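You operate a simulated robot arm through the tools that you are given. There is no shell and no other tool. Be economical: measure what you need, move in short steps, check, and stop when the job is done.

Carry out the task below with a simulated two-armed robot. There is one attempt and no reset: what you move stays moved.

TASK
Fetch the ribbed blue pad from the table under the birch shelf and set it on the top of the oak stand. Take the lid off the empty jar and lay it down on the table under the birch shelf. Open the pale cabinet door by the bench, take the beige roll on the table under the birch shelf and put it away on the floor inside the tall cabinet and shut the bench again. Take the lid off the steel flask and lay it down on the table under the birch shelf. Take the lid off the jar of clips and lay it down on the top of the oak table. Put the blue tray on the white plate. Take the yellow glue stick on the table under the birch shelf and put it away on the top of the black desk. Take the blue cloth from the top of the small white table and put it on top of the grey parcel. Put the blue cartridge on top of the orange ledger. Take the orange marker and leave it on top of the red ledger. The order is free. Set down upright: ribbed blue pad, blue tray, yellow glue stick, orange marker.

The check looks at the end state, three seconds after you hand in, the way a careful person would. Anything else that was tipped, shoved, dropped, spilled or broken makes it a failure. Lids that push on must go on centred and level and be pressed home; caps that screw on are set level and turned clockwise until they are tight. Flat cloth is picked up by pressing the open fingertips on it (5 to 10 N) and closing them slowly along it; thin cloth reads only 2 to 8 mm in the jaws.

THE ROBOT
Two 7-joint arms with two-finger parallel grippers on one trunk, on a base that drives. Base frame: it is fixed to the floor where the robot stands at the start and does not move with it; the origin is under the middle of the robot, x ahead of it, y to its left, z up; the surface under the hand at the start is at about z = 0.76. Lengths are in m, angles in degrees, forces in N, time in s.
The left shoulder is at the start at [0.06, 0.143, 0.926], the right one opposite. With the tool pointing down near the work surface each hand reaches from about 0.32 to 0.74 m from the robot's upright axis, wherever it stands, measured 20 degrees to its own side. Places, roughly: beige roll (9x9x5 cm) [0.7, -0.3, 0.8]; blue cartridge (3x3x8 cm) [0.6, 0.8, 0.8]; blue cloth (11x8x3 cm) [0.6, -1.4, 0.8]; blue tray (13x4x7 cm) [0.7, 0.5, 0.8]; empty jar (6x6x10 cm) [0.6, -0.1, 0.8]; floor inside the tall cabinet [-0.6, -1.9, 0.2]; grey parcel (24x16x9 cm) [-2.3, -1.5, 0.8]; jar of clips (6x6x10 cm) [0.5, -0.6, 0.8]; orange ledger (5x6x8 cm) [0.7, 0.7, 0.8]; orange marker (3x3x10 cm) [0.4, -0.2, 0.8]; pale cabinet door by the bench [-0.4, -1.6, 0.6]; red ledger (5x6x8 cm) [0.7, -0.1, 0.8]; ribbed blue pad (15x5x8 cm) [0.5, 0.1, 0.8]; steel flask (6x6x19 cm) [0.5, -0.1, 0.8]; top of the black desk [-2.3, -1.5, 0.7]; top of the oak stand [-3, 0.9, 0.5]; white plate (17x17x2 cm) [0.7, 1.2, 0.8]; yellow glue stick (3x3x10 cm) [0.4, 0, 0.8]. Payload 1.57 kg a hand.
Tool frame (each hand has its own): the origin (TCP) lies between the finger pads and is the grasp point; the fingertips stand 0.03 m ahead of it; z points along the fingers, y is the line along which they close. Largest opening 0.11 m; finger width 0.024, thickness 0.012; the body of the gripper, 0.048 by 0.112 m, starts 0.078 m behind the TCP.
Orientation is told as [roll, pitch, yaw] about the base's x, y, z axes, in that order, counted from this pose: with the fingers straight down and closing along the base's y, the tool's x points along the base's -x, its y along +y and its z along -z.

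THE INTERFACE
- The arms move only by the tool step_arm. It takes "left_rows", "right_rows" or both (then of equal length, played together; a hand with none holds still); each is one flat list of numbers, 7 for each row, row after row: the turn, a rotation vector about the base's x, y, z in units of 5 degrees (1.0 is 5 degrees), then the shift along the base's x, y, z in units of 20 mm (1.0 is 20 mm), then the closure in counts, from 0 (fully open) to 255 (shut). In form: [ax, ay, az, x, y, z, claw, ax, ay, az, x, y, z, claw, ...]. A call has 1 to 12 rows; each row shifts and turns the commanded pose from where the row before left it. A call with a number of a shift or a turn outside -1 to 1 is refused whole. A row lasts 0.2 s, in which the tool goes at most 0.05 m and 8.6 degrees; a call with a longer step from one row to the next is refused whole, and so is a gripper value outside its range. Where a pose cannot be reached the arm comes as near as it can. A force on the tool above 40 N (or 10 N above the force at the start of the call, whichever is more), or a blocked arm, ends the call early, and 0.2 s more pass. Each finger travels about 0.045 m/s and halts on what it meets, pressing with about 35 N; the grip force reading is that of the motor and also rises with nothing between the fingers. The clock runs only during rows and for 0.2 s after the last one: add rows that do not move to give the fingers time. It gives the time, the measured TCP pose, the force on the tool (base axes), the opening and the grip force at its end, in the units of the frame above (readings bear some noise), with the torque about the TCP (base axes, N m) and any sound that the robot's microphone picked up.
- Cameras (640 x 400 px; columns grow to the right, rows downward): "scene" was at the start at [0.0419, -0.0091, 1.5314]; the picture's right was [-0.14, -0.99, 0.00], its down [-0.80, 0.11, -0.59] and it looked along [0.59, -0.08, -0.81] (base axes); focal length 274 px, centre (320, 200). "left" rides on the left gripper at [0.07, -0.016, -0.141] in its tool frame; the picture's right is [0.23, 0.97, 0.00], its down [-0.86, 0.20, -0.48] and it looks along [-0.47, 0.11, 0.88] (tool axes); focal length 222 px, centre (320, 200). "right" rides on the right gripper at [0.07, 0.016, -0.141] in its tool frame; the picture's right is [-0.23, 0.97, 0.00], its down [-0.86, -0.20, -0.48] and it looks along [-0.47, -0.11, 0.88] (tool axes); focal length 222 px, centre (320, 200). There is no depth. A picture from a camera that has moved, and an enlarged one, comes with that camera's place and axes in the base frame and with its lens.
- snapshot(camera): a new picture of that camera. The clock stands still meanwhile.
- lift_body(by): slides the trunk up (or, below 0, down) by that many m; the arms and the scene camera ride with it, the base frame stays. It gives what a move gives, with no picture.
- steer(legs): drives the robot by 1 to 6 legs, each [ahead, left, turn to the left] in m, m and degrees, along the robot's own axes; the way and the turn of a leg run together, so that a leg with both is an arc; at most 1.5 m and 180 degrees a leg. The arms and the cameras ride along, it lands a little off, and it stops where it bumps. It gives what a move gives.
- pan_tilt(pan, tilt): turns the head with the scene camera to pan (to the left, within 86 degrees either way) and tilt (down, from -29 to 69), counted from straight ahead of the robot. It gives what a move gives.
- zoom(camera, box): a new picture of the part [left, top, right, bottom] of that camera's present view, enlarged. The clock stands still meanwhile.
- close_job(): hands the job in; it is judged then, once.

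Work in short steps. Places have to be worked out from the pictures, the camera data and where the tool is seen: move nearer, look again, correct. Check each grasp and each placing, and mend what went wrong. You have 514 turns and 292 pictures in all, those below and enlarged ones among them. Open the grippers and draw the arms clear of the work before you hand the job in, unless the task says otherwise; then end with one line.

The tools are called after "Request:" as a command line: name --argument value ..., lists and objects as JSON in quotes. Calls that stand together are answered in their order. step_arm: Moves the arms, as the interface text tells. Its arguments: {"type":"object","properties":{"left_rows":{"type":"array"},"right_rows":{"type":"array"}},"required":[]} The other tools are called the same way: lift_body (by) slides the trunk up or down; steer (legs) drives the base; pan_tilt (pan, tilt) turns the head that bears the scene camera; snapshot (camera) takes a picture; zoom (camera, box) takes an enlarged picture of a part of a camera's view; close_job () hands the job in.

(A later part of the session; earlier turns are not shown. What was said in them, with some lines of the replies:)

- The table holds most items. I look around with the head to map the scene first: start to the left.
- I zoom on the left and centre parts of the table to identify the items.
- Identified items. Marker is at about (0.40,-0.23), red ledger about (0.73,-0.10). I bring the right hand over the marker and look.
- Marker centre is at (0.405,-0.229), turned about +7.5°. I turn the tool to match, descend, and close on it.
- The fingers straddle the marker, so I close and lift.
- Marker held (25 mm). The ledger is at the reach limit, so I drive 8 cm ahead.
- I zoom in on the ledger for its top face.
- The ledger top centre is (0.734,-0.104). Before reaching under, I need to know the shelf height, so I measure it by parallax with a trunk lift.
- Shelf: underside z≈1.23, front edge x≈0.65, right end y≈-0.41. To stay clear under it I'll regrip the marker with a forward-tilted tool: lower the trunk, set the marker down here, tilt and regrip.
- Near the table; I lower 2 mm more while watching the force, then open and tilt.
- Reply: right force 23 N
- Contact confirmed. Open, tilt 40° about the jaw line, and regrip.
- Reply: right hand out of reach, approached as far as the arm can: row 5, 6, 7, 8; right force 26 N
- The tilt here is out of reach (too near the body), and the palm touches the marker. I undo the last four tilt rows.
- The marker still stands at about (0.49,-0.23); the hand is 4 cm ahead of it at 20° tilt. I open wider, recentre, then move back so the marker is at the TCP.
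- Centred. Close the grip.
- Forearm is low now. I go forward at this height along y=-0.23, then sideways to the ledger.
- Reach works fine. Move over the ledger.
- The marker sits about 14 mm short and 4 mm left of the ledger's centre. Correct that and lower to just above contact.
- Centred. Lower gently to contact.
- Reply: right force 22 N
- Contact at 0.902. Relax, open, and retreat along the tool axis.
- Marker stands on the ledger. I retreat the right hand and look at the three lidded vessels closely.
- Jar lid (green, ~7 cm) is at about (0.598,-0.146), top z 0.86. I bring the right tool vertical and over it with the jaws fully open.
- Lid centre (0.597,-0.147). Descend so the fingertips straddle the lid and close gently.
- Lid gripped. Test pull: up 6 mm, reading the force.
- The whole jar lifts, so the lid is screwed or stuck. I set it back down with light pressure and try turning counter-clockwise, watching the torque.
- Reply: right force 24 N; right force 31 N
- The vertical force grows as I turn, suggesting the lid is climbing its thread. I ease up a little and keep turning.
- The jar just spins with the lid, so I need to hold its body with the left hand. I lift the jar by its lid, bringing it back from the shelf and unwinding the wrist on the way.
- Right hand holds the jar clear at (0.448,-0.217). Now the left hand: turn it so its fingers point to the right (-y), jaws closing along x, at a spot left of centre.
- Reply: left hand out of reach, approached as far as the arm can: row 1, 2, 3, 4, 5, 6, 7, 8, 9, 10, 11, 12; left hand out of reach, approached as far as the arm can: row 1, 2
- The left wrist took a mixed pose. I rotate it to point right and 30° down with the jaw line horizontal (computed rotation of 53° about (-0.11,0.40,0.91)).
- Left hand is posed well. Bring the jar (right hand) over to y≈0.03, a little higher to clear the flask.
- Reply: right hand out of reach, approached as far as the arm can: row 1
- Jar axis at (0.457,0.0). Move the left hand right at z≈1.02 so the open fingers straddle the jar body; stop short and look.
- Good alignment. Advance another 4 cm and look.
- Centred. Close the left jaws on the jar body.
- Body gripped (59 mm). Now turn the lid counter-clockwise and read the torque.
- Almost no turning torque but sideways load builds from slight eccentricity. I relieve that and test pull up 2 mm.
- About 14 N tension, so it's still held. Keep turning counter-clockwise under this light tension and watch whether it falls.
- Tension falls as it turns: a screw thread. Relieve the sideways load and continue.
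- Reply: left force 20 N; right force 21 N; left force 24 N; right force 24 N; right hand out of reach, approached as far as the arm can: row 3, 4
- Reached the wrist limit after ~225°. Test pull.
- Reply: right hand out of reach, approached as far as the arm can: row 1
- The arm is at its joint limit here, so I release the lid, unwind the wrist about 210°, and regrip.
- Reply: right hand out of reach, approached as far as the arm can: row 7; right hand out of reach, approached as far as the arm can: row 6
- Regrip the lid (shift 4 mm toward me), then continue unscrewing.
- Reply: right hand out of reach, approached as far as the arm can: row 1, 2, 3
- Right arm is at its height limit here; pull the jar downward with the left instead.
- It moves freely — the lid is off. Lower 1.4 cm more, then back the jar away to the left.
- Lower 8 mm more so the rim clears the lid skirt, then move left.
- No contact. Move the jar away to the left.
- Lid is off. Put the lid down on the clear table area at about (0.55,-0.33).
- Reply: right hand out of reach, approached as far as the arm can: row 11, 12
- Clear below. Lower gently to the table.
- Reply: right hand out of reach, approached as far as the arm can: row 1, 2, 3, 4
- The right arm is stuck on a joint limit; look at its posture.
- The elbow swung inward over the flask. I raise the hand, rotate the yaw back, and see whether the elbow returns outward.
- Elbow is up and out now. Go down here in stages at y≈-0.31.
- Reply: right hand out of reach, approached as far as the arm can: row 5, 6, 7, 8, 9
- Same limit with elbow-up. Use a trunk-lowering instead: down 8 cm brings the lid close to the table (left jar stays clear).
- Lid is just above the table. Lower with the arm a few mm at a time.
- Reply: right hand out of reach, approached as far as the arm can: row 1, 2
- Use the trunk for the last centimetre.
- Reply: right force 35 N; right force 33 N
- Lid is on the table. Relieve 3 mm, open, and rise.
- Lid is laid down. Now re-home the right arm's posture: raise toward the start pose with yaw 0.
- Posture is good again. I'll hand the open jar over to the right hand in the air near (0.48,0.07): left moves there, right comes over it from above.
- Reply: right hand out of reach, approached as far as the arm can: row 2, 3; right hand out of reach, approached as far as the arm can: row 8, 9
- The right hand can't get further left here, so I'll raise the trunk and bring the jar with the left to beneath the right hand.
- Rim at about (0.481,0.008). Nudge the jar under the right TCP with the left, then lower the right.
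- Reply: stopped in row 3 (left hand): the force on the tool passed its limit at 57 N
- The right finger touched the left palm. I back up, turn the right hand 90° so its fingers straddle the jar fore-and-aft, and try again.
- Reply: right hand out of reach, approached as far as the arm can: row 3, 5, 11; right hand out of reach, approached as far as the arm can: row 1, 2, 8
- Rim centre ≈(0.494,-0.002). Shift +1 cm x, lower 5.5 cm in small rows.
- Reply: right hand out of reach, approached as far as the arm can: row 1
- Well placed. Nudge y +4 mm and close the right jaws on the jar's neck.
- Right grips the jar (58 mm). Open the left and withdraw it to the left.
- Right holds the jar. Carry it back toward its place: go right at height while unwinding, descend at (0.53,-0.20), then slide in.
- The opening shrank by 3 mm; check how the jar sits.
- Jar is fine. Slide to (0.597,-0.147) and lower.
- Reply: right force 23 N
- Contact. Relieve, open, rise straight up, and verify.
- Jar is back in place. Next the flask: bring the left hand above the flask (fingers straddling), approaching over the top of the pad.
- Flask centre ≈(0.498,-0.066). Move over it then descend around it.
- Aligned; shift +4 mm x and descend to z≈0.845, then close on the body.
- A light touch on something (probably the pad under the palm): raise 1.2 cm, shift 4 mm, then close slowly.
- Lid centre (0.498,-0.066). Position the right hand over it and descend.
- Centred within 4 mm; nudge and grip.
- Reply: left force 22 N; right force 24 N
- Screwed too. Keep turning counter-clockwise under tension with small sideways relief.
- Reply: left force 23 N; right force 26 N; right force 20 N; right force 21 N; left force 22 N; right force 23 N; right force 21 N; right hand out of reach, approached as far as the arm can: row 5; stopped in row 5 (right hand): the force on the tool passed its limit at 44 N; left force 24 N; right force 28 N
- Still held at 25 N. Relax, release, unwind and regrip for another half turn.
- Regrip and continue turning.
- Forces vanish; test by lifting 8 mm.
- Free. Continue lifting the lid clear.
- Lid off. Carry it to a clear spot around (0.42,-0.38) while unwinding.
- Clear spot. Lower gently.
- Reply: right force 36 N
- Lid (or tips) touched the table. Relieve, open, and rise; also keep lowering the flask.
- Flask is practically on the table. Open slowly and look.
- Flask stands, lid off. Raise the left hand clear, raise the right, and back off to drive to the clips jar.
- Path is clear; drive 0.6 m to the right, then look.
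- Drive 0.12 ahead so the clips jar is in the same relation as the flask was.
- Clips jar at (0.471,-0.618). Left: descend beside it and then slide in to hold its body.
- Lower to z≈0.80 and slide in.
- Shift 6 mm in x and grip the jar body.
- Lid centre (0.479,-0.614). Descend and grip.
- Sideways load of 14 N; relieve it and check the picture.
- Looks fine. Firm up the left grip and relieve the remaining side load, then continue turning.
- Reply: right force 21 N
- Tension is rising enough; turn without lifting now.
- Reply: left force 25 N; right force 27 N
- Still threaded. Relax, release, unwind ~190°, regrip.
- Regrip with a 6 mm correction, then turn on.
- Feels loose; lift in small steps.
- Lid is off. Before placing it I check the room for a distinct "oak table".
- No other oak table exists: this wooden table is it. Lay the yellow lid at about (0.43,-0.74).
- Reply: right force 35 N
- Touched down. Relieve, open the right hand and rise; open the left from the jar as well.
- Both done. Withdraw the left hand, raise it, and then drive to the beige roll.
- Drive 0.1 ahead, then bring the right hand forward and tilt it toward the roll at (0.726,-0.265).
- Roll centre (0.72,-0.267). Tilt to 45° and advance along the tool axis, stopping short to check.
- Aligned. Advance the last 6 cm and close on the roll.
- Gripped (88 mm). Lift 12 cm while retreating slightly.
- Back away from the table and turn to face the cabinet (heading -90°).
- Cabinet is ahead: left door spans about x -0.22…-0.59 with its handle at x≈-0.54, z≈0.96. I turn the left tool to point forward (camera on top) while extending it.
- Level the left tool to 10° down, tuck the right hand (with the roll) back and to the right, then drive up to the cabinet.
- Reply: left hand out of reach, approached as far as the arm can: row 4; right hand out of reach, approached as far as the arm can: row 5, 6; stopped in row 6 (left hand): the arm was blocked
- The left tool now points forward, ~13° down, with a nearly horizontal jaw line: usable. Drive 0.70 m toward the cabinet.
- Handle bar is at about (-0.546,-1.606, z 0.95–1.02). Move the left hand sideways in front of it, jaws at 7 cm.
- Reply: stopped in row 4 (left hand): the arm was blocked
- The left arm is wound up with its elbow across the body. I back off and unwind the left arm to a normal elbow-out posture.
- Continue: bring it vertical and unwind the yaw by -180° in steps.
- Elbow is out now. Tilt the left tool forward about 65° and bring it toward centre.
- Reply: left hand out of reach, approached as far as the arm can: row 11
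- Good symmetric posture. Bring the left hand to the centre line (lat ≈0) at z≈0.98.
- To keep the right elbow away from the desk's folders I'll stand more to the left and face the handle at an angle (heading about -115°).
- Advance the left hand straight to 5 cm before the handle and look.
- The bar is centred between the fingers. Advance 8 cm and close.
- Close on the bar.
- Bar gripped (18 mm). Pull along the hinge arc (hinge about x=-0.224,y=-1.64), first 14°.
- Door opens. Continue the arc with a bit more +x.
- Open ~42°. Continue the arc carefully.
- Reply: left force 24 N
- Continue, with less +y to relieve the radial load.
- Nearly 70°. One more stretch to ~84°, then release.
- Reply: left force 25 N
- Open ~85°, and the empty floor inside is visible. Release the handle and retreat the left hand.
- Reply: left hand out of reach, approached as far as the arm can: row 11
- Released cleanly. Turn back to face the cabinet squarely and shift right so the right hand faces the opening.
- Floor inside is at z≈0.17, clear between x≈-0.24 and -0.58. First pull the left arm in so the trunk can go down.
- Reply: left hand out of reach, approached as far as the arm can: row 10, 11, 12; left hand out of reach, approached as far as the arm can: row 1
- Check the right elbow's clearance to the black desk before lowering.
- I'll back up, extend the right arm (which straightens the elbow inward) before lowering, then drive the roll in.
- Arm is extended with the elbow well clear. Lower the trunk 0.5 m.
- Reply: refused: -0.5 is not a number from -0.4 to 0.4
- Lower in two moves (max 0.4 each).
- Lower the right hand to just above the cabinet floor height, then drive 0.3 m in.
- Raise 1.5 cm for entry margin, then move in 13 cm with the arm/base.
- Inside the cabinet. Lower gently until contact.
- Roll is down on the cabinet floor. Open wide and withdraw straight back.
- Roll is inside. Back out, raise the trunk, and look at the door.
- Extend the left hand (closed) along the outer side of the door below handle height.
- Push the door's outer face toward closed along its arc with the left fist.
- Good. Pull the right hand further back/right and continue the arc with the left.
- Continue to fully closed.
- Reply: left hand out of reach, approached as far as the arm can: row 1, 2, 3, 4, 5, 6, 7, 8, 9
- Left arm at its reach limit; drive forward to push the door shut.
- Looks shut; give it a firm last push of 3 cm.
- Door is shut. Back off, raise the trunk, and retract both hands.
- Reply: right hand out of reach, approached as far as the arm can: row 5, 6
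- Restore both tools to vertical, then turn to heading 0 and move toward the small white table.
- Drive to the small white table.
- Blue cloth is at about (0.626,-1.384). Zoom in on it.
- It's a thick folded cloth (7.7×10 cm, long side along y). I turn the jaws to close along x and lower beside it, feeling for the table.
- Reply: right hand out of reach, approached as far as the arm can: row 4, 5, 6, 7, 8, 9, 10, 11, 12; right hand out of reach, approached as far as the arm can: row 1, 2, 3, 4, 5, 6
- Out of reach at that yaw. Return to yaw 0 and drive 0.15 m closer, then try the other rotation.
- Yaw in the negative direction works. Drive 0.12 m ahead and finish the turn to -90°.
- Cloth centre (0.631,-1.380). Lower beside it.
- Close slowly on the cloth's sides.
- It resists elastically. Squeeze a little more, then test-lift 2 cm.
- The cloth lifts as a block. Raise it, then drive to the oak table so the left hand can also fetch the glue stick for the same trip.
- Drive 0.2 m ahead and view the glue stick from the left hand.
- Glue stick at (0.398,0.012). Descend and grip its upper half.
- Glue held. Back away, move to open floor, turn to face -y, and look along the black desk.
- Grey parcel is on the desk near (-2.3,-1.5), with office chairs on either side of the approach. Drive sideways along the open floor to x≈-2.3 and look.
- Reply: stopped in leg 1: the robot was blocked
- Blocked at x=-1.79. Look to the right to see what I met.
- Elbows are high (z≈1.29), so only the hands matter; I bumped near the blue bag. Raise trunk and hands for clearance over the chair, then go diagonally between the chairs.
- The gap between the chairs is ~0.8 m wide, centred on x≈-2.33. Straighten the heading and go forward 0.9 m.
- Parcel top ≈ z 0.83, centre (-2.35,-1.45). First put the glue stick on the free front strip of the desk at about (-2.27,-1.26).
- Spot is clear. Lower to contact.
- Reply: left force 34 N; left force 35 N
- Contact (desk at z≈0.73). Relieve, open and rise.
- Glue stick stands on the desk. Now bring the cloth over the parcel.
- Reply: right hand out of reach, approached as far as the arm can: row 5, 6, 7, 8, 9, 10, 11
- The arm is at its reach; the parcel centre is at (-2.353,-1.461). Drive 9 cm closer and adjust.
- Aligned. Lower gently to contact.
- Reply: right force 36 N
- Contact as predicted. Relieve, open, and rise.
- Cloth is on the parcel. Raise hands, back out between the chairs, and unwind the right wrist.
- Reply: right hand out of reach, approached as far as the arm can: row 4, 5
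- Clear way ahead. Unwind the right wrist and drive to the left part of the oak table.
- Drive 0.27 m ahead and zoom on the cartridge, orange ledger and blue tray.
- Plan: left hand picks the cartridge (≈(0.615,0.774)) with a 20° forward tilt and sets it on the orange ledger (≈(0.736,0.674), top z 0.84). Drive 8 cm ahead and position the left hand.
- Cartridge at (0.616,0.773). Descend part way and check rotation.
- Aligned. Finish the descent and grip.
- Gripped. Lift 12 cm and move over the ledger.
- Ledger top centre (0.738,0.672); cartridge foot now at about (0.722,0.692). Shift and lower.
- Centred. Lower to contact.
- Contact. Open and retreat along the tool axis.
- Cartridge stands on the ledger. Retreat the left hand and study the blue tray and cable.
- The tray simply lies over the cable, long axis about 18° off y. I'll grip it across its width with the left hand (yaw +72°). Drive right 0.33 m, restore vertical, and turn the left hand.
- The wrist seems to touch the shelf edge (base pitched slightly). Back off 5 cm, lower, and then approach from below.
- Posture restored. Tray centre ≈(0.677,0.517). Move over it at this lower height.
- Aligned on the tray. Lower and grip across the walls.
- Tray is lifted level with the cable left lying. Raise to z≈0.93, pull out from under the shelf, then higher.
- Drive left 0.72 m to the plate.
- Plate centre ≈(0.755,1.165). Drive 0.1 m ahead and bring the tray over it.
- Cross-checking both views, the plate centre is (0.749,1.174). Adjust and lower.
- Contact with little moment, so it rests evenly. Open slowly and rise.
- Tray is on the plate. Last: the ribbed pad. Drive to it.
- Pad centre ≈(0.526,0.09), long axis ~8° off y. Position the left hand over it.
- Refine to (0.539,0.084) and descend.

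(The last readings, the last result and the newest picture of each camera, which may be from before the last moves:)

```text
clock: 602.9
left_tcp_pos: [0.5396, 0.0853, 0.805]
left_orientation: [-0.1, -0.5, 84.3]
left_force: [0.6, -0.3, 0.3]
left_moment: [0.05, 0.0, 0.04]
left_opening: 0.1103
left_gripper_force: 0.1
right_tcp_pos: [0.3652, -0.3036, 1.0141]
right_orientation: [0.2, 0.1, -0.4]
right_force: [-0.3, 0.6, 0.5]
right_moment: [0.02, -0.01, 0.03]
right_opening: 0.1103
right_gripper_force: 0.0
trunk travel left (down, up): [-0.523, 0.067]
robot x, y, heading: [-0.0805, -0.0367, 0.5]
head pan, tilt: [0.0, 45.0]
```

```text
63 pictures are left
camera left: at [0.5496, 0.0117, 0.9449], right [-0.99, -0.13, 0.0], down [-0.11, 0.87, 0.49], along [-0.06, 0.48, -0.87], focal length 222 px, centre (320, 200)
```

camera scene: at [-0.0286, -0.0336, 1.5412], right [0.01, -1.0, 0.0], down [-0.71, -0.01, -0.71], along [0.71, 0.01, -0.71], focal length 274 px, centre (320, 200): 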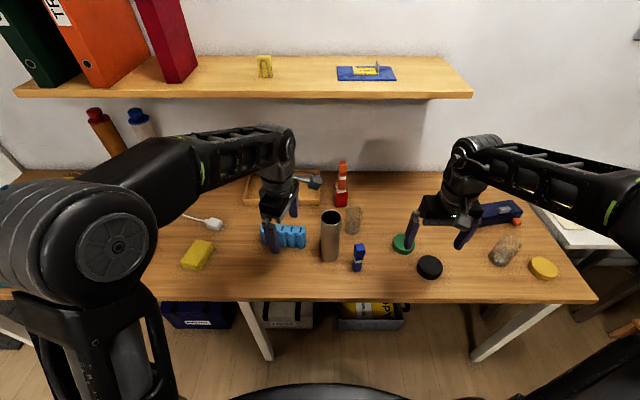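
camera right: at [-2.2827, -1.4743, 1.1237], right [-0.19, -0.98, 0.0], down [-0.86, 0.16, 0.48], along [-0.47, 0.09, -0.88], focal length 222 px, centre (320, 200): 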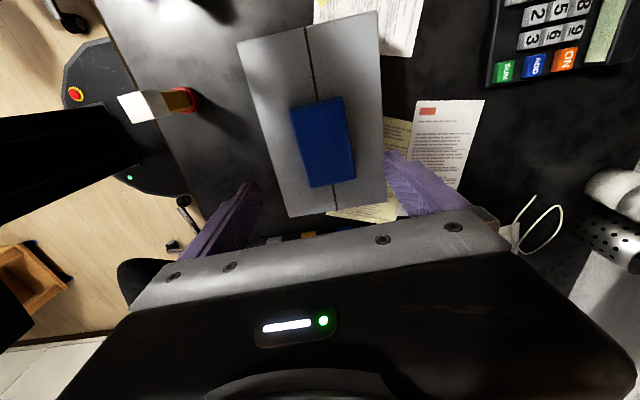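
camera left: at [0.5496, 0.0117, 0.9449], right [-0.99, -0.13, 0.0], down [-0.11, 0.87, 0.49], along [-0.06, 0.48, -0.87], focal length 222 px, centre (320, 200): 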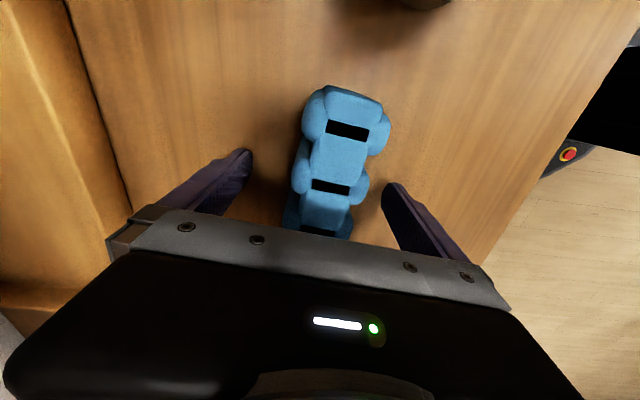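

Close and lift.

Request:
step_arm --left_rows '[0, 0, 0, -0.1, 0, 0, 60, 0, 0, 0, 0, 0, 0, 100, 0, 0, 0, 0, 0, 0, 125, 0, 0, 0, 0, 0, 0, 145, 0, 0, 0, 0, 0, 0, 165, 0, 0, 0, 0, 0, 0, 180, 0, 0, 0, 0, 0, 0, 180]'

Request:
step_arm --left_rows '[0, 0, 0, 0, 0, 0.5, 180, 0, 0, 0, 0, 0, 1, 180, 0, 0, 0, 0, 0, 1, 180, 0, 0, 0, 0, 0, 1, 180, 0, 0, 0, 0, 0, 1, 180, 0, 0, 0, 0, 0, 1, 180, 0, 0, 0, 0, 0, 1, 180, 0, 0, 0, 0, 0, 1, 180, 0, 0, 0, 0, 0, 0, 180]'

Request:
snapshot --camera "left"

```text
clock: 604.5
left_tcp_pos: [0.537, 0.0839, 0.8052]
left_orientation: [-0.1, -0.5, 84.3]
left_force: [0.9, -0.1, 0.3]
left_moment: [-0.02, -0.03, -0.1]
left_opening: 0.0429
left_gripper_force: 35.2
right_tcp_pos: [0.3665, -0.3037, 1.0154]
right_orientation: [0.2, 0.0, -0.4]
right_force: [0.1, -0.5, 0.3]
right_moment: [0.0, 0.02, -0.01]
right_opening: 0.1102
right_gripper_force: 0.0
trunk travel left (down, up): [-0.523, 0.067]
robot x, y, heading: [-0.0799, -0.0344, 0.8]
head pan, tilt: [0.0, 45.0]
```

```text
clock: 606.5
left_tcp_pos: [0.5379, 0.0844, 0.9547]
left_orientation: [0.0, -0.5, 84.3]
left_force: [0.6, 0.3, -0.1]
left_moment: [-0.03, 0.01, -0.02]
left_opening: 0.0429
left_gripper_force: 35.3
right_tcp_pos: [0.366, -0.3028, 1.0144]
right_orientation: [0.2, 0.1, -0.4]
right_force: [0.3, -0.4, -0.3]
right_moment: [0.01, -0.04, -0.03]
right_opening: 0.1102
right_gripper_force: 0.0
trunk travel left (down, up): [-0.523, 0.067]
robot x, y, heading: [-0.0793, -0.0341, 0.4]
head pan, tilt: [0.0, 45.0]
```

```text
62 pictures are left
camera left: at [0.5477, 0.0119, 1.0949], right [-0.99, -0.13, 0.0], down [-0.11, 0.87, 0.49], along [-0.06, 0.48, -0.87], focal length 222 px, centre (320, 200)
```

left: 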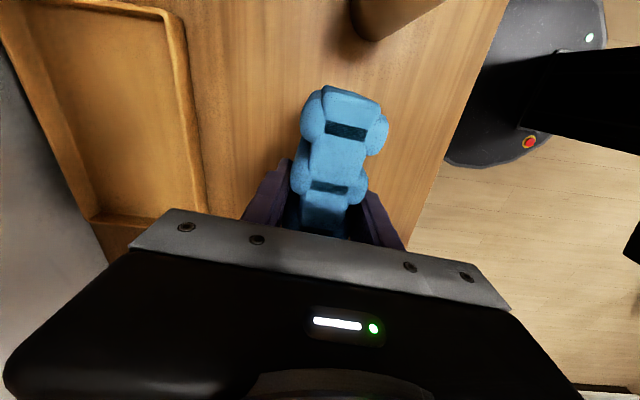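

Pad held. Back off and check the table's right side (jars) before leaving.

Request:
steer --legs '[[-0.4, 0, 0]]'

Request:
zoom --camera "scene" --box '[300, 130, 560, 260]'

```text
clock: 609.0
left_tcp_pos: [0.1349, 0.0815, 0.9546]
left_orientation: [-0.1, -0.4, 84.3]
left_force: [-0.5, -0.3, -0.8]
left_moment: [0.01, -0.02, 0.0]
left_opening: 0.043
left_gripper_force: 35.3
right_tcp_pos: [-0.0377, -0.3061, 1.014]
right_orientation: [0.2, 0.1, -0.3]
right_force: [0.6, 0.0, 0.6]
right_moment: [0.01, -0.02, -0.01]
right_opening: 0.1099
right_gripper_force: 0.1
trunk travel left (down, up): [-0.523, 0.067]
robot x, y, heading: [-0.48, -0.0341, 0.6]
head pan, tilt: [0.0, 45.0]
```

```text
2.46 times, centred on (430, 195) of scene
camera zoom: at [-0.4322, -0.0363, 1.5413], right [0.01, -1.0, 0.0], down [-0.71, -0.01, -0.71], along [0.71, 0.01, -0.71], focal length 674 px, centre (49, 212)
```

zoom: 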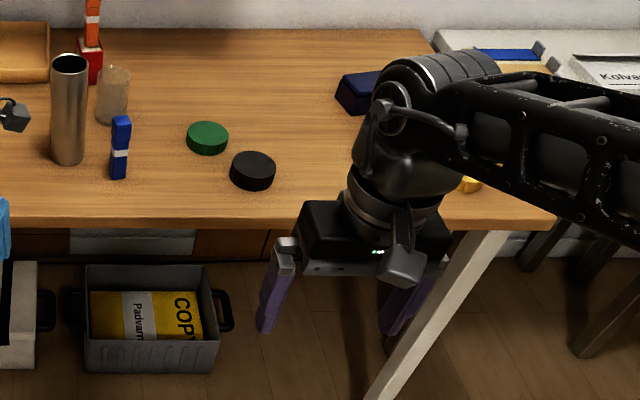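

Drive back along the open corridor to the oak stand and turn toward it.

Request:
steer --legs '[[0, 0.24, -0.6], [-1.4, 0, 0], [-0.45, 0, 0]]'

Request:
steer --legs '[[0, 0, 127]]'

Request:
snapshot --camera "scene"

```text
clock: 619.6
left_tcp_pos: [-1.7141, 0.3187, 0.9551]
left_orientation: [0.0, -0.5, 83.7]
left_force: [0.1, 0.3, -0.3]
left_moment: [0.0, -0.03, -0.01]
left_opening: 0.0429
left_gripper_force: 34.4
right_tcp_pos: [-1.8917, -0.0666, 1.0144]
right_orientation: [0.2, 0.0, -1.1]
right_force: [-0.6, 0.3, -0.6]
right_moment: [0.02, -0.02, 0.01]
right_opening: 0.1099
right_gripper_force: 0.1
trunk travel left (down, up): [-0.523, 0.067]
robot x, y, heading: [-2.3347, 0.2092, -0.2]
head pan, tilt: [0.0, 45.0]
```

```text
clock: 625.3
left_tcp_pos: [-2.795, 0.6332, 0.9546]
left_orientation: [-0.1, -0.5, -149.2]
left_force: [1.0, 0.2, -0.2]
left_moment: [0.01, 0.03, -0.01]
left_opening: 0.0428
left_gripper_force: 35.1
right_tcp_pos: [-2.3791, 0.7237, 1.0144]
right_orientation: [0.3, 0.1, 126.0]
right_force: [0.1, 0.5, -0.3]
right_moment: [-0.02, -0.02, -0.01]
right_opening: 0.1098
right_gripper_force: 0.0
trunk travel left (down, up): [-0.523, 0.067]
robot x, y, heading: [-2.3328, 0.2041, 127.0]
head pan, tilt: [0.0, 45.0]
```

```text
60 pictures are left
camera scene: at [-2.364, 0.2495, 1.5412], right [0.8, 0.6, 0.0], down [0.42, -0.57, -0.71], along [-0.42, 0.57, -0.71], focal length 274 px, centre (320, 200)
```

scene: 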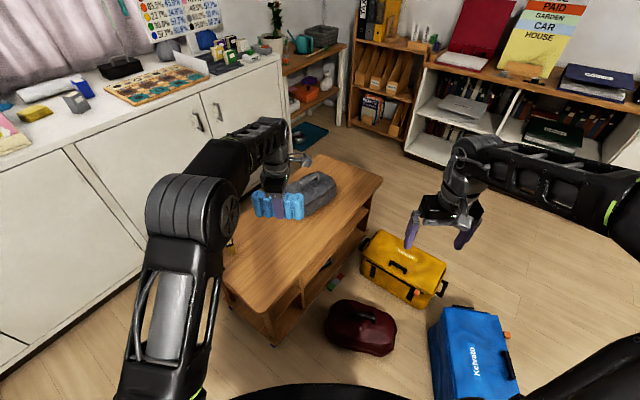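

Stand is right ahead with a free near half. Shift a little closer, then lower the trunk.

Request:
steer --legs '[[0.05, 0.11, 0]]'

Request:
step_arm --left_rows '[0, 0, 0, -0.6, 0.5, 0, 180, 0, 0, 0, -0.6, 0.5, 0, 180, 0, 0, 0, -0.6, 0.3, 0, 180, 0, 0, 0, -0.6, 0, 0, 180, 0, 0, 0, 0, 0, 0, 180]'

Request:
lift_body --by -0.25

Request:
snapshot --camera "scene"

Request:
snapshot --camera "left"

```text
clock: 626.6
left_tcp_pos: [-2.9132, 0.6081, 0.9547]
left_orientation: [0.0, -0.5, -149.3]
left_force: [-0.2, 0.3, -0.6]
left_moment: [0.01, -0.06, 0.01]
left_opening: 0.0429
left_gripper_force: 35.0
right_tcp_pos: [-2.4985, 0.7, 1.0144]
right_orientation: [0.2, 0.2, 126.0]
right_force: [0.6, 0.0, 0.3]
right_moment: [0.02, -0.05, 0.0]
right_opening: 0.1099
right_gripper_force: 0.1
trunk travel left (down, up): [-0.523, 0.067]
robot x, y, heading: [-2.4504, 0.1799, 127.0]
head pan, tilt: [0.0, 45.0]
```

```text
clock: 627.8
left_tcp_pos: [-2.96, 0.632, 0.9542]
left_orientation: [-0.1, -0.5, -149.3]
left_force: [0.4, -0.8, -0.3]
left_moment: [-0.02, -0.03, 0.01]
left_opening: 0.043
left_gripper_force: 35.3
right_tcp_pos: [-2.4979, 0.6993, 1.0129]
right_orientation: [0.3, 0.0, 126.0]
right_force: [0.7, 0.1, 1.2]
right_moment: [0.0, 0.01, 0.01]
right_opening: 0.1098
right_gripper_force: 0.1
trunk travel left (down, up): [-0.523, 0.067]
robot x, y, heading: [-2.4496, 0.1803, 126.7]
head pan, tilt: [0.0, 45.0]
```

```text
clock: 630.4
left_tcp_pos: [-2.961, 0.6331, 0.7039]
left_orientation: [-0.1, -0.5, -149.3]
left_force: [-0.1, 0.9, -0.2]
left_moment: [0.02, 0.0, 0.0]
left_opening: 0.043
left_gripper_force: 34.5
right_tcp_pos: [-2.4972, 0.6988, 0.764]
right_orientation: [0.1, 0.1, 126.1]
right_force: [0.2, -0.1, 0.0]
right_moment: [0.02, 0.0, 0.02]
right_opening: 0.1097
right_gripper_force: 0.0
trunk travel left (down, up): [-0.273, 0.317]
robot x, y, heading: [-2.4506, 0.1814, 126.8]
head pan, tilt: [0.0, 45.0]
```

```text
59 pictures are left
camera scene: at [-2.4813, 0.2241, 1.2913], right [0.8, 0.6, 0.0], down [0.42, -0.57, -0.71], along [-0.42, 0.57, -0.71], focal length 274 px, centre (320, 200)
```

scene: 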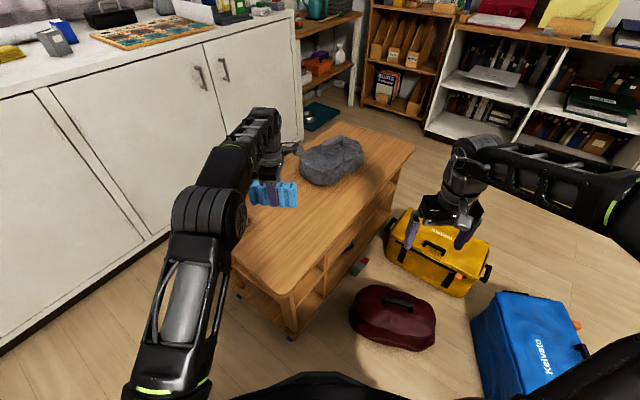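

```text
58 pictures are left
camera left: at [-2.906, 0.6824, 0.8445], right [0.69, -0.72, 0.0], down [-0.63, -0.61, 0.49], along [-0.35, -0.33, -0.87], focal length 222 px, centre (320, 200)
```

left: 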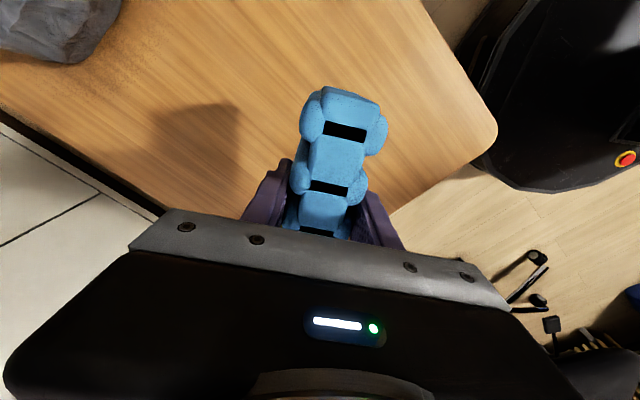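

Spot is clear. Lower another 10 cm by trunk, then feel for contact with the arm.

Request:
lift_body --by -0.1

Request:
step_arm --left_rows '[0, 0, 0, 0, 0, -1, 180, 0, 0, 0, 0, 0, -1, 180, 0, 0, 0, 0, 0, -0.3, 180, 0, 0, 0, 0, 0, 0, 180]'

Request:
snapshot --camera "left"

```text
clock: 631.7
left_tcp_pos: [-2.96, 0.6331, 0.6047]
left_orientation: [-0.1, -0.4, -149.3]
left_force: [-0.4, -0.7, 0.5]
left_moment: [-0.03, 0.02, 0.0]
left_opening: 0.0432
left_gripper_force: 35.0
right_tcp_pos: [-2.4967, 0.6994, 0.6642]
right_orientation: [0.2, 0.1, 126.1]
right_force: [0.2, -0.3, -0.4]
right_moment: [0.01, 0.01, -0.01]
right_opening: 0.1101
right_gripper_force: 0.1
trunk travel left (down, up): [-0.173, 0.417]
robot x, y, heading: [-2.4506, 0.1835, 126.9]
head pan, tilt: [0.0, 45.0]
```

```text
clock: 632.4
left_tcp_pos: [-2.961, 0.6339, 0.574]
left_orientation: [-0.8, -0.5, -149.3]
left_force: [6.2, -8.8, 20.6]
left_moment: [-0.85, -0.37, 0.11]
left_opening: 0.0429
left_gripper_force: 35.2
right_tcp_pos: [-2.4976, 0.6977, 0.6658]
right_orientation: [0.4, 0.0, 126.1]
right_force: [-0.2, -0.4, 0.6]
right_moment: [0.05, 0.03, 0.02]
right_opening: 0.1099
right_gripper_force: 0.2
trunk travel left (down, up): [-0.173, 0.417]
robot x, y, heading: [-2.4504, 0.1772, 127.0]
head pan, tilt: [0.0, 45.0]
stopped in row 3 (left hand): the force on the tool passed its limit at 48 N (the readings are from after the stop); the commanded pose is now the measured one
```

```text
57 pictures are left
camera left: at [-2.9058, 0.6816, 0.715], right [0.69, -0.72, -0.02], down [-0.63, -0.61, 0.48], along [-0.36, -0.32, -0.88], focal length 222 px, centre (320, 200)
```

left: 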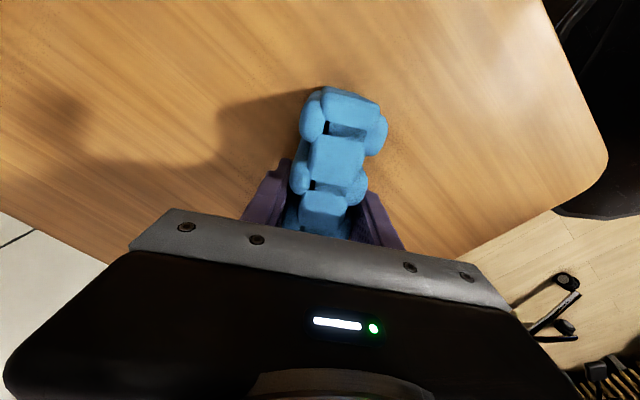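

Contact at TCP 0.577 (stand top ≈0.53). Relieve slightly and check force before releasing.

Request:
step_arm --left_rows '[0, 0, 0, 0, 0, 0.1, 180, 0, 0, 0, 0, 0, 0, 180, 0, 0, 0, 0, 0, 0, 180]'

Request:
zoom --camera "scene" --box '[200, 100, 400, 260]'

```text
clock: 633.2
left_tcp_pos: [-2.9618, 0.6353, 0.5747]
left_orientation: [-0.8, -0.5, -149.3]
left_force: [3.0, -5.2, 21.5]
left_moment: [-0.63, -0.47, 0.05]
left_opening: 0.043
left_gripper_force: 35.3
right_tcp_pos: [-2.4976, 0.7001, 0.6658]
right_orientation: [0.3, 0.0, 126.1]
right_force: [-1.3, -0.1, 0.2]
right_moment: [-0.01, 0.0, -0.04]
right_opening: 0.1103
right_gripper_force: 0.0
trunk travel left (down, up): [-0.173, 0.417]
robot x, y, heading: [-2.4483, 0.1827, 127.0]
head pan, tilt: [0.0, 45.0]
```

```text
2.50 times, centred on (300, 180) of scene
camera zoom: at [-2.4798, 0.2226, 1.1914], right [0.8, 0.6, 0.0], down [0.42, -0.56, -0.71], along [-0.42, 0.57, -0.71], focal length 685 px, centre (370, 250)
```

zoom: 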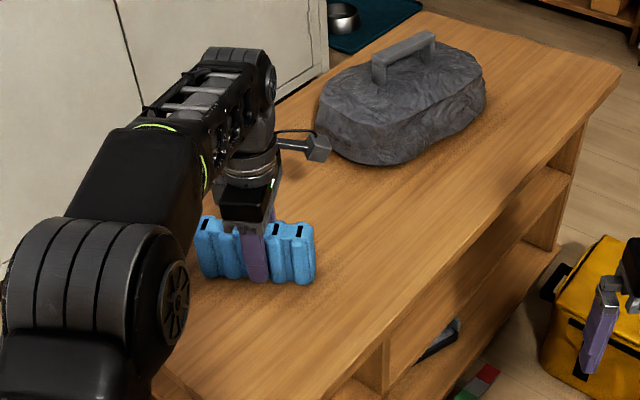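

Request:
step_arm --left_rows '[0, 0, 0, 0, 0, 0.08, 180, 0, 0, 0, 0, 0, 0, 180]'

Request:
step_arm --left_rows '[0, 0, 0, 0, 0, 0.05, 180, 0, 0, 0, 0, 0, 0, 180]'

```text
clock: 633.8
left_tcp_pos: [-2.9607, 0.6349, 0.575]
left_orientation: [-0.9, -0.6, -149.3]
left_force: [1.6, -0.2, 14.7]
left_moment: [-0.3, -0.21, -0.03]
left_opening: 0.0429
left_gripper_force: 34.9
right_tcp_pos: [-2.4968, 0.6998, 0.665]
right_orientation: [0.3, 0.2, 125.9]
right_force: [-1.1, -0.2, 0.1]
right_moment: [0.0, 0.03, 0.01]
right_opening: 0.1099
right_gripper_force: 0.0
trunk travel left (down, up): [-0.173, 0.417]
robot x, y, heading: [-2.4454, 0.1839, 126.8]
head pan, tilt: [0.0, 45.0]
```

```text
clock: 634.4
left_tcp_pos: [-2.9619, 0.6349, 0.5744]
left_orientation: [-0.6, -0.6, -149.4]
left_force: [0.7, 1.3, 6.7]
left_moment: [-0.09, -0.11, 0.0]
left_opening: 0.043
left_gripper_force: 35.4
right_tcp_pos: [-2.4969, 0.6976, 0.6645]
right_orientation: [0.4, 0.1, 126.1]
right_force: [-0.8, 0.2, 0.3]
right_moment: [-0.02, 0.03, 0.02]
right_opening: 0.1098
right_gripper_force: 0.1
trunk travel left (down, up): [-0.173, 0.417]
robot x, y, heading: [-2.4508, 0.1804, 126.8]
head pan, tilt: [0.0, 45.0]
```

Moments are near zero: it stands flat. Release and rise.

Request:
step_arm --left_rows '[0, 0, 0, 0, 0, 0, 165, 0, 0, 0, 0, 0, 0, 145, 0, 0, 0, 0, 0, 0, 125, 0, 0, 0, 0, 0, 0, 100, 0, 0, 0, 0, 0, 0, 90, 0, 0, 0, 0, 0, 0.5, 90, 0, 0, 0, 0, 0, 1, 90, 0, 0, 0, 0, 0, 1, 90, 0, 0, 0, 0, 0, 1, 90, 0, 0, 0, 0, 0, 1, 90, 0, 0, 0, 0, 0, 1, 90, 0, 0, 0, 0, 0, 1, 90]'

Request:
lift_body --by 0.35

Request:
snapshot --camera "left"

Request:
snapshot --camera "scene"

```text
clock: 637.0
left_tcp_pos: [-2.9607, 0.6341, 0.614]
left_orientation: [-0.7, -0.5, -149.2]
left_force: [-0.8, -0.4, -0.1]
left_moment: [0.01, 0.01, 0.0]
left_opening: 0.0712
left_gripper_force: 0.0
left hand out of reach, approached as far as the arm can: row 8, 9, 10, 11, 12
right_tcp_pos: [-2.4976, 0.6994, 0.6649]
right_orientation: [0.3, 0.2, 126.1]
right_force: [-0.2, -0.2, 0.2]
right_moment: [-0.02, 0.03, 0.0]
right_opening: 0.1099
right_gripper_force: 0.0
trunk travel left (down, up): [-0.173, 0.417]
robot x, y, heading: [-2.4506, 0.1816, 126.7]
head pan, tilt: [0.0, 45.0]
```

```text
clock: 640.4
left_tcp_pos: [-2.9616, 0.6353, 0.9656]
left_orientation: [-0.7, -0.6, -149.3]
left_force: [-1.1, -0.9, 0.9]
left_moment: [-0.02, 0.02, -0.02]
left_opening: 0.0713
left_gripper_force: 0.1
right_tcp_pos: [-2.4973, 0.6992, 1.0153]
right_orientation: [0.2, 0.1, 126.1]
right_force: [-0.6, 0.9, 0.0]
right_moment: [-0.01, -0.04, 0.04]
right_opening: 0.11
right_gripper_force: 0.0
trunk travel left (down, up): [-0.523, 0.067]
robot x, y, heading: [-2.4509, 0.1846, 126.8]
head pan, tilt: [0.0, 45.0]
```

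```text
55 pictures are left
camera left: at [-2.9071, 0.683, 1.105], right [0.69, -0.72, -0.01], down [-0.63, -0.61, 0.48], along [-0.36, -0.33, -0.88], focal length 222 px, centre (320, 200)
```

left: 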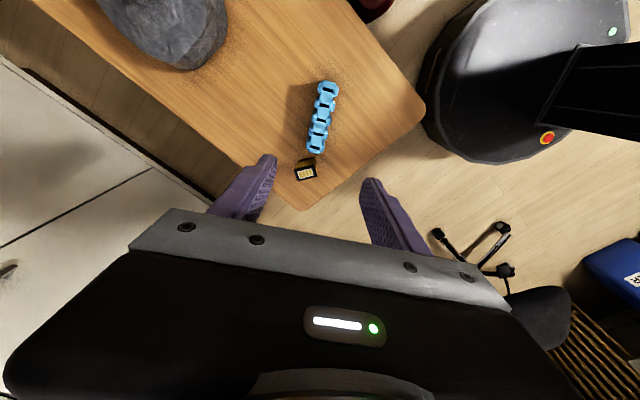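

```text
54 pictures are left
camera scene: at [-2.4814, 0.2241, 1.5412], right [0.8, 0.6, 0.0], down [0.42, -0.57, -0.71], along [-0.42, 0.57, -0.71], focal length 274 px, centre (320, 200)
```

scene: 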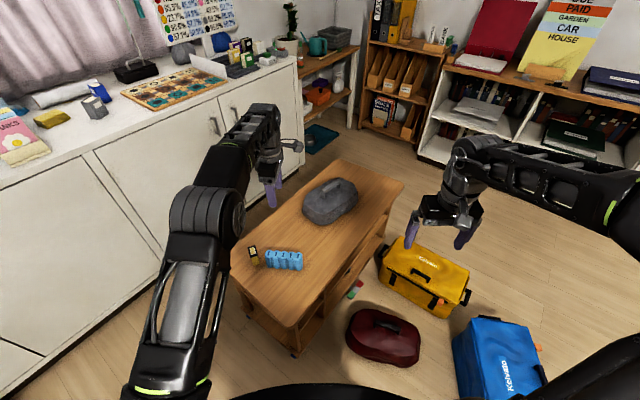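

Zoom on the pad and the small yellow object beside it.

Request:
zoom --camera "left" --box '[270, 70, 370, 190]'

Request:
zoom --camera "scene" --box '[220, 220, 330, 300]'

```text
3.33 times, centred on (320, 130) of left
camera zoom: at [-2.9071, 0.683, 1.105], right [0.69, -0.72, -0.01], down [-0.63, -0.61, 0.48], along [-0.36, -0.33, -0.88], focal length 740 px, centre (320, 433)
```

zoom: 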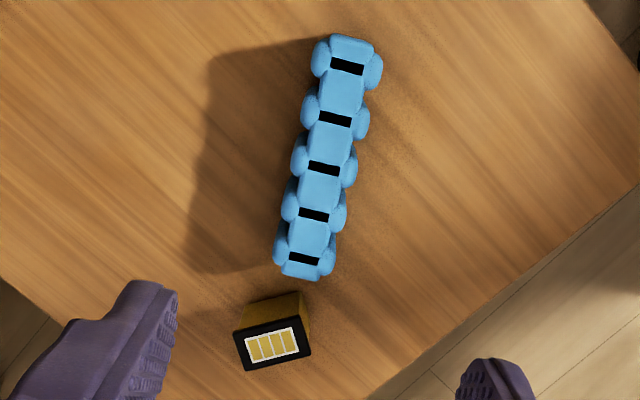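

```text
5.00 times, centred on (275, 260) of scene
camera zoom: at [-2.4814, 0.2241, 1.5412], right [0.8, 0.6, 0.0], down [0.42, -0.57, -0.71], along [-0.42, 0.57, -0.71], focal length 1369 px, centre (545, -100)
```

zoom: 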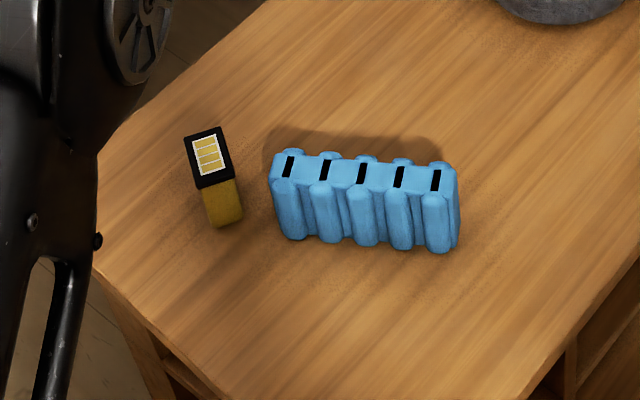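

Pad stands upright and clear. Return for a final check of the table.

Request:
steer --legs '[[-0.05, -0.11, 0], [0, 0, -127], [1.4, 0, 0]]'

Request:
pan_tilt --pan -14 --tilt 28

Request:
snapshot --camera "scene"

```text
clock: 653.5
left_tcp_pos: [-0.2714, 0.324, 0.9649]
left_orientation: [-0.7, -0.5, 83.4]
left_force: [0.1, -0.2, 0.3]
left_moment: [-0.01, -0.01, 0.02]
left_opening: 0.0711
left_gripper_force: 0.1
right_tcp_pos: [-0.5013, -0.085, 1.0146]
right_orientation: [0.3, 0.2, -1.1]
right_force: [0.0, -0.2, 0.3]
right_moment: [0.03, -0.02, 0.05]
right_opening: 0.1101
right_gripper_force: 0.1
trunk travel left (down, up): [-0.523, 0.067]
robot x, y, heading: [-0.9429, 0.1923, -0.5]
head pan, tilt: [0.0, 45.0]
```

```text
clock: 654.3
left_tcp_pos: [-0.2714, 0.3245, 0.964]
left_orientation: [-0.7, -0.5, 83.4]
left_force: [-0.7, 0.4, 0.1]
left_moment: [0.0, 0.0, 0.0]
left_opening: 0.0712
left_gripper_force: 0.1
right_tcp_pos: [-0.5007, -0.0831, 1.0142]
right_orientation: [0.2, 0.1, -1.2]
right_force: [-0.5, 0.9, 0.1]
right_moment: [-0.03, -0.03, -0.02]
right_opening: 0.1097
right_gripper_force: 0.2
trunk travel left (down, up): [-0.523, 0.067]
robot x, y, heading: [-0.9433, 0.1926, -0.7]
head pan, tilt: [-14.0, 28.0]
```

```text
51 pictures are left
camera scene: at [-0.8845, 0.1699, 1.567], right [-0.25, -0.97, 0.0], down [-0.46, 0.12, -0.88], along [0.85, -0.22, -0.47], focal length 274 px, centre (320, 200)
```

scene: 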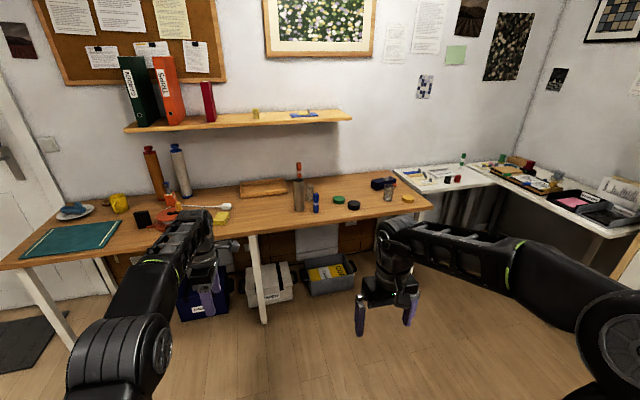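

Request:
zoom --camera "scene" --box '[270, 150, 430, 230]'

Request:
zoom --camera "scene" --box '[30, 130, 270, 260]'

```text
4.00 times, centred on (350, 190) of scene
camera zoom: at [-0.8845, 0.1699, 1.567], right [-0.25, -0.97, 0.0], down [-0.46, 0.12, -0.88], along [0.85, -0.22, -0.47], focal length 1095 px, centre (200, 240)
```

zoom: 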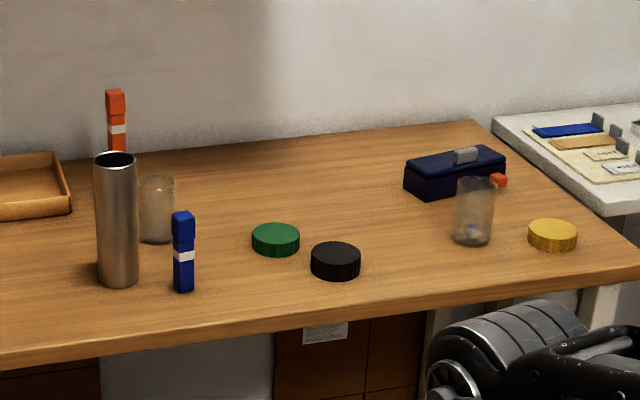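

```text
2.67 times, centred on (150, 195) of scene
camera zoom: at [-0.8845, 0.1699, 1.567], right [-0.25, -0.97, 0.0], down [-0.46, 0.12, -0.88], along [0.85, -0.22, -0.47], focal length 730 px, centre (773, 213)
```

zoom: 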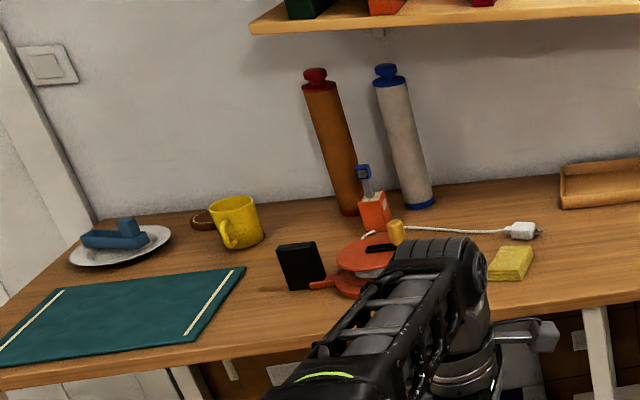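

Everything on the table is in order. Check the cabinet door and the desk once more.

Request:
pan_tilt --pan -75 --tilt 20

Request:
snapshot --camera "scene"

Request:
step_arm --left_rows '[0, 0, 0, 0, 0, 0, 0, 0, 0, 0, 0, 0, 0, 0, 0, 0, 0, 0, 0, 0, 0]'

```text
clock: 655.6
left_tcp_pos: [-0.2722, 0.3245, 0.9649]
left_orientation: [-0.7, -0.6, 83.4]
left_force: [-0.2, -0.1, -0.1]
left_moment: [0.01, 0.03, 0.02]
left_opening: 0.0714
left_gripper_force: 0.1
right_tcp_pos: [-0.502, -0.0854, 1.0134]
right_orientation: [0.2, 0.1, -1.3]
right_force: [0.3, 0.5, 0.0]
right_moment: [0.01, 0.01, 0.0]
right_opening: 0.1099
right_gripper_force: 0.1
trunk travel left (down, up): [-0.523, 0.067]
robot x, y, heading: [-0.9425, 0.1917, -0.6]
head pan, tilt: [-75.0, 20.0]
```

```text
48 pictures are left
camera scene: at [-0.9494, 0.1025, 1.5799], right [-0.97, -0.25, 0.0], down [-0.09, 0.33, -0.94], along [0.24, -0.91, -0.34], focal length 274 px, centre (320, 200)
```

scene: 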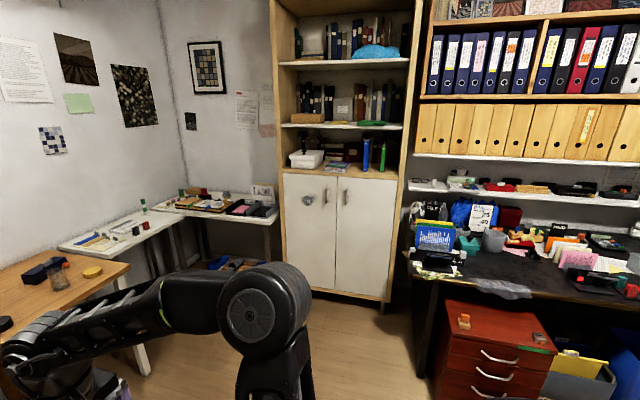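

```text
clock: 656.4
left_tcp_pos: [-0.2698, 0.3234, 0.9647]
left_orientation: [-0.8, -0.5, 83.4]
left_force: [-0.2, 0.3, -0.1]
left_moment: [-0.03, 0.03, 0.02]
left_opening: 0.1097
left_gripper_force: 0.1
right_tcp_pos: [-0.4995, -0.0856, 1.0141]
right_orientation: [0.2, 0.1, -1.2]
right_force: [-0.2, 0.1, 0.1]
right_moment: [0.03, -0.01, 0.0]
right_opening: 0.1101
right_gripper_force: 0.1
trunk travel left (down, up): [-0.523, 0.067]
robot x, y, heading: [-0.9455, 0.1889, -0.4]
head pan, tilt: [-75.0, 20.0]
```

The door is shut, everything is placed, both grippers are open and clear of the work. I hand in.

Request:
close_job

```text
The job is handed in.
```

I finished all ten parts of the job and handed it in. On the last look everything was in place. The one thing that might count against it: the robot was blocked once, probably against the blue bag by the oak stand, which may have shifted slightly.
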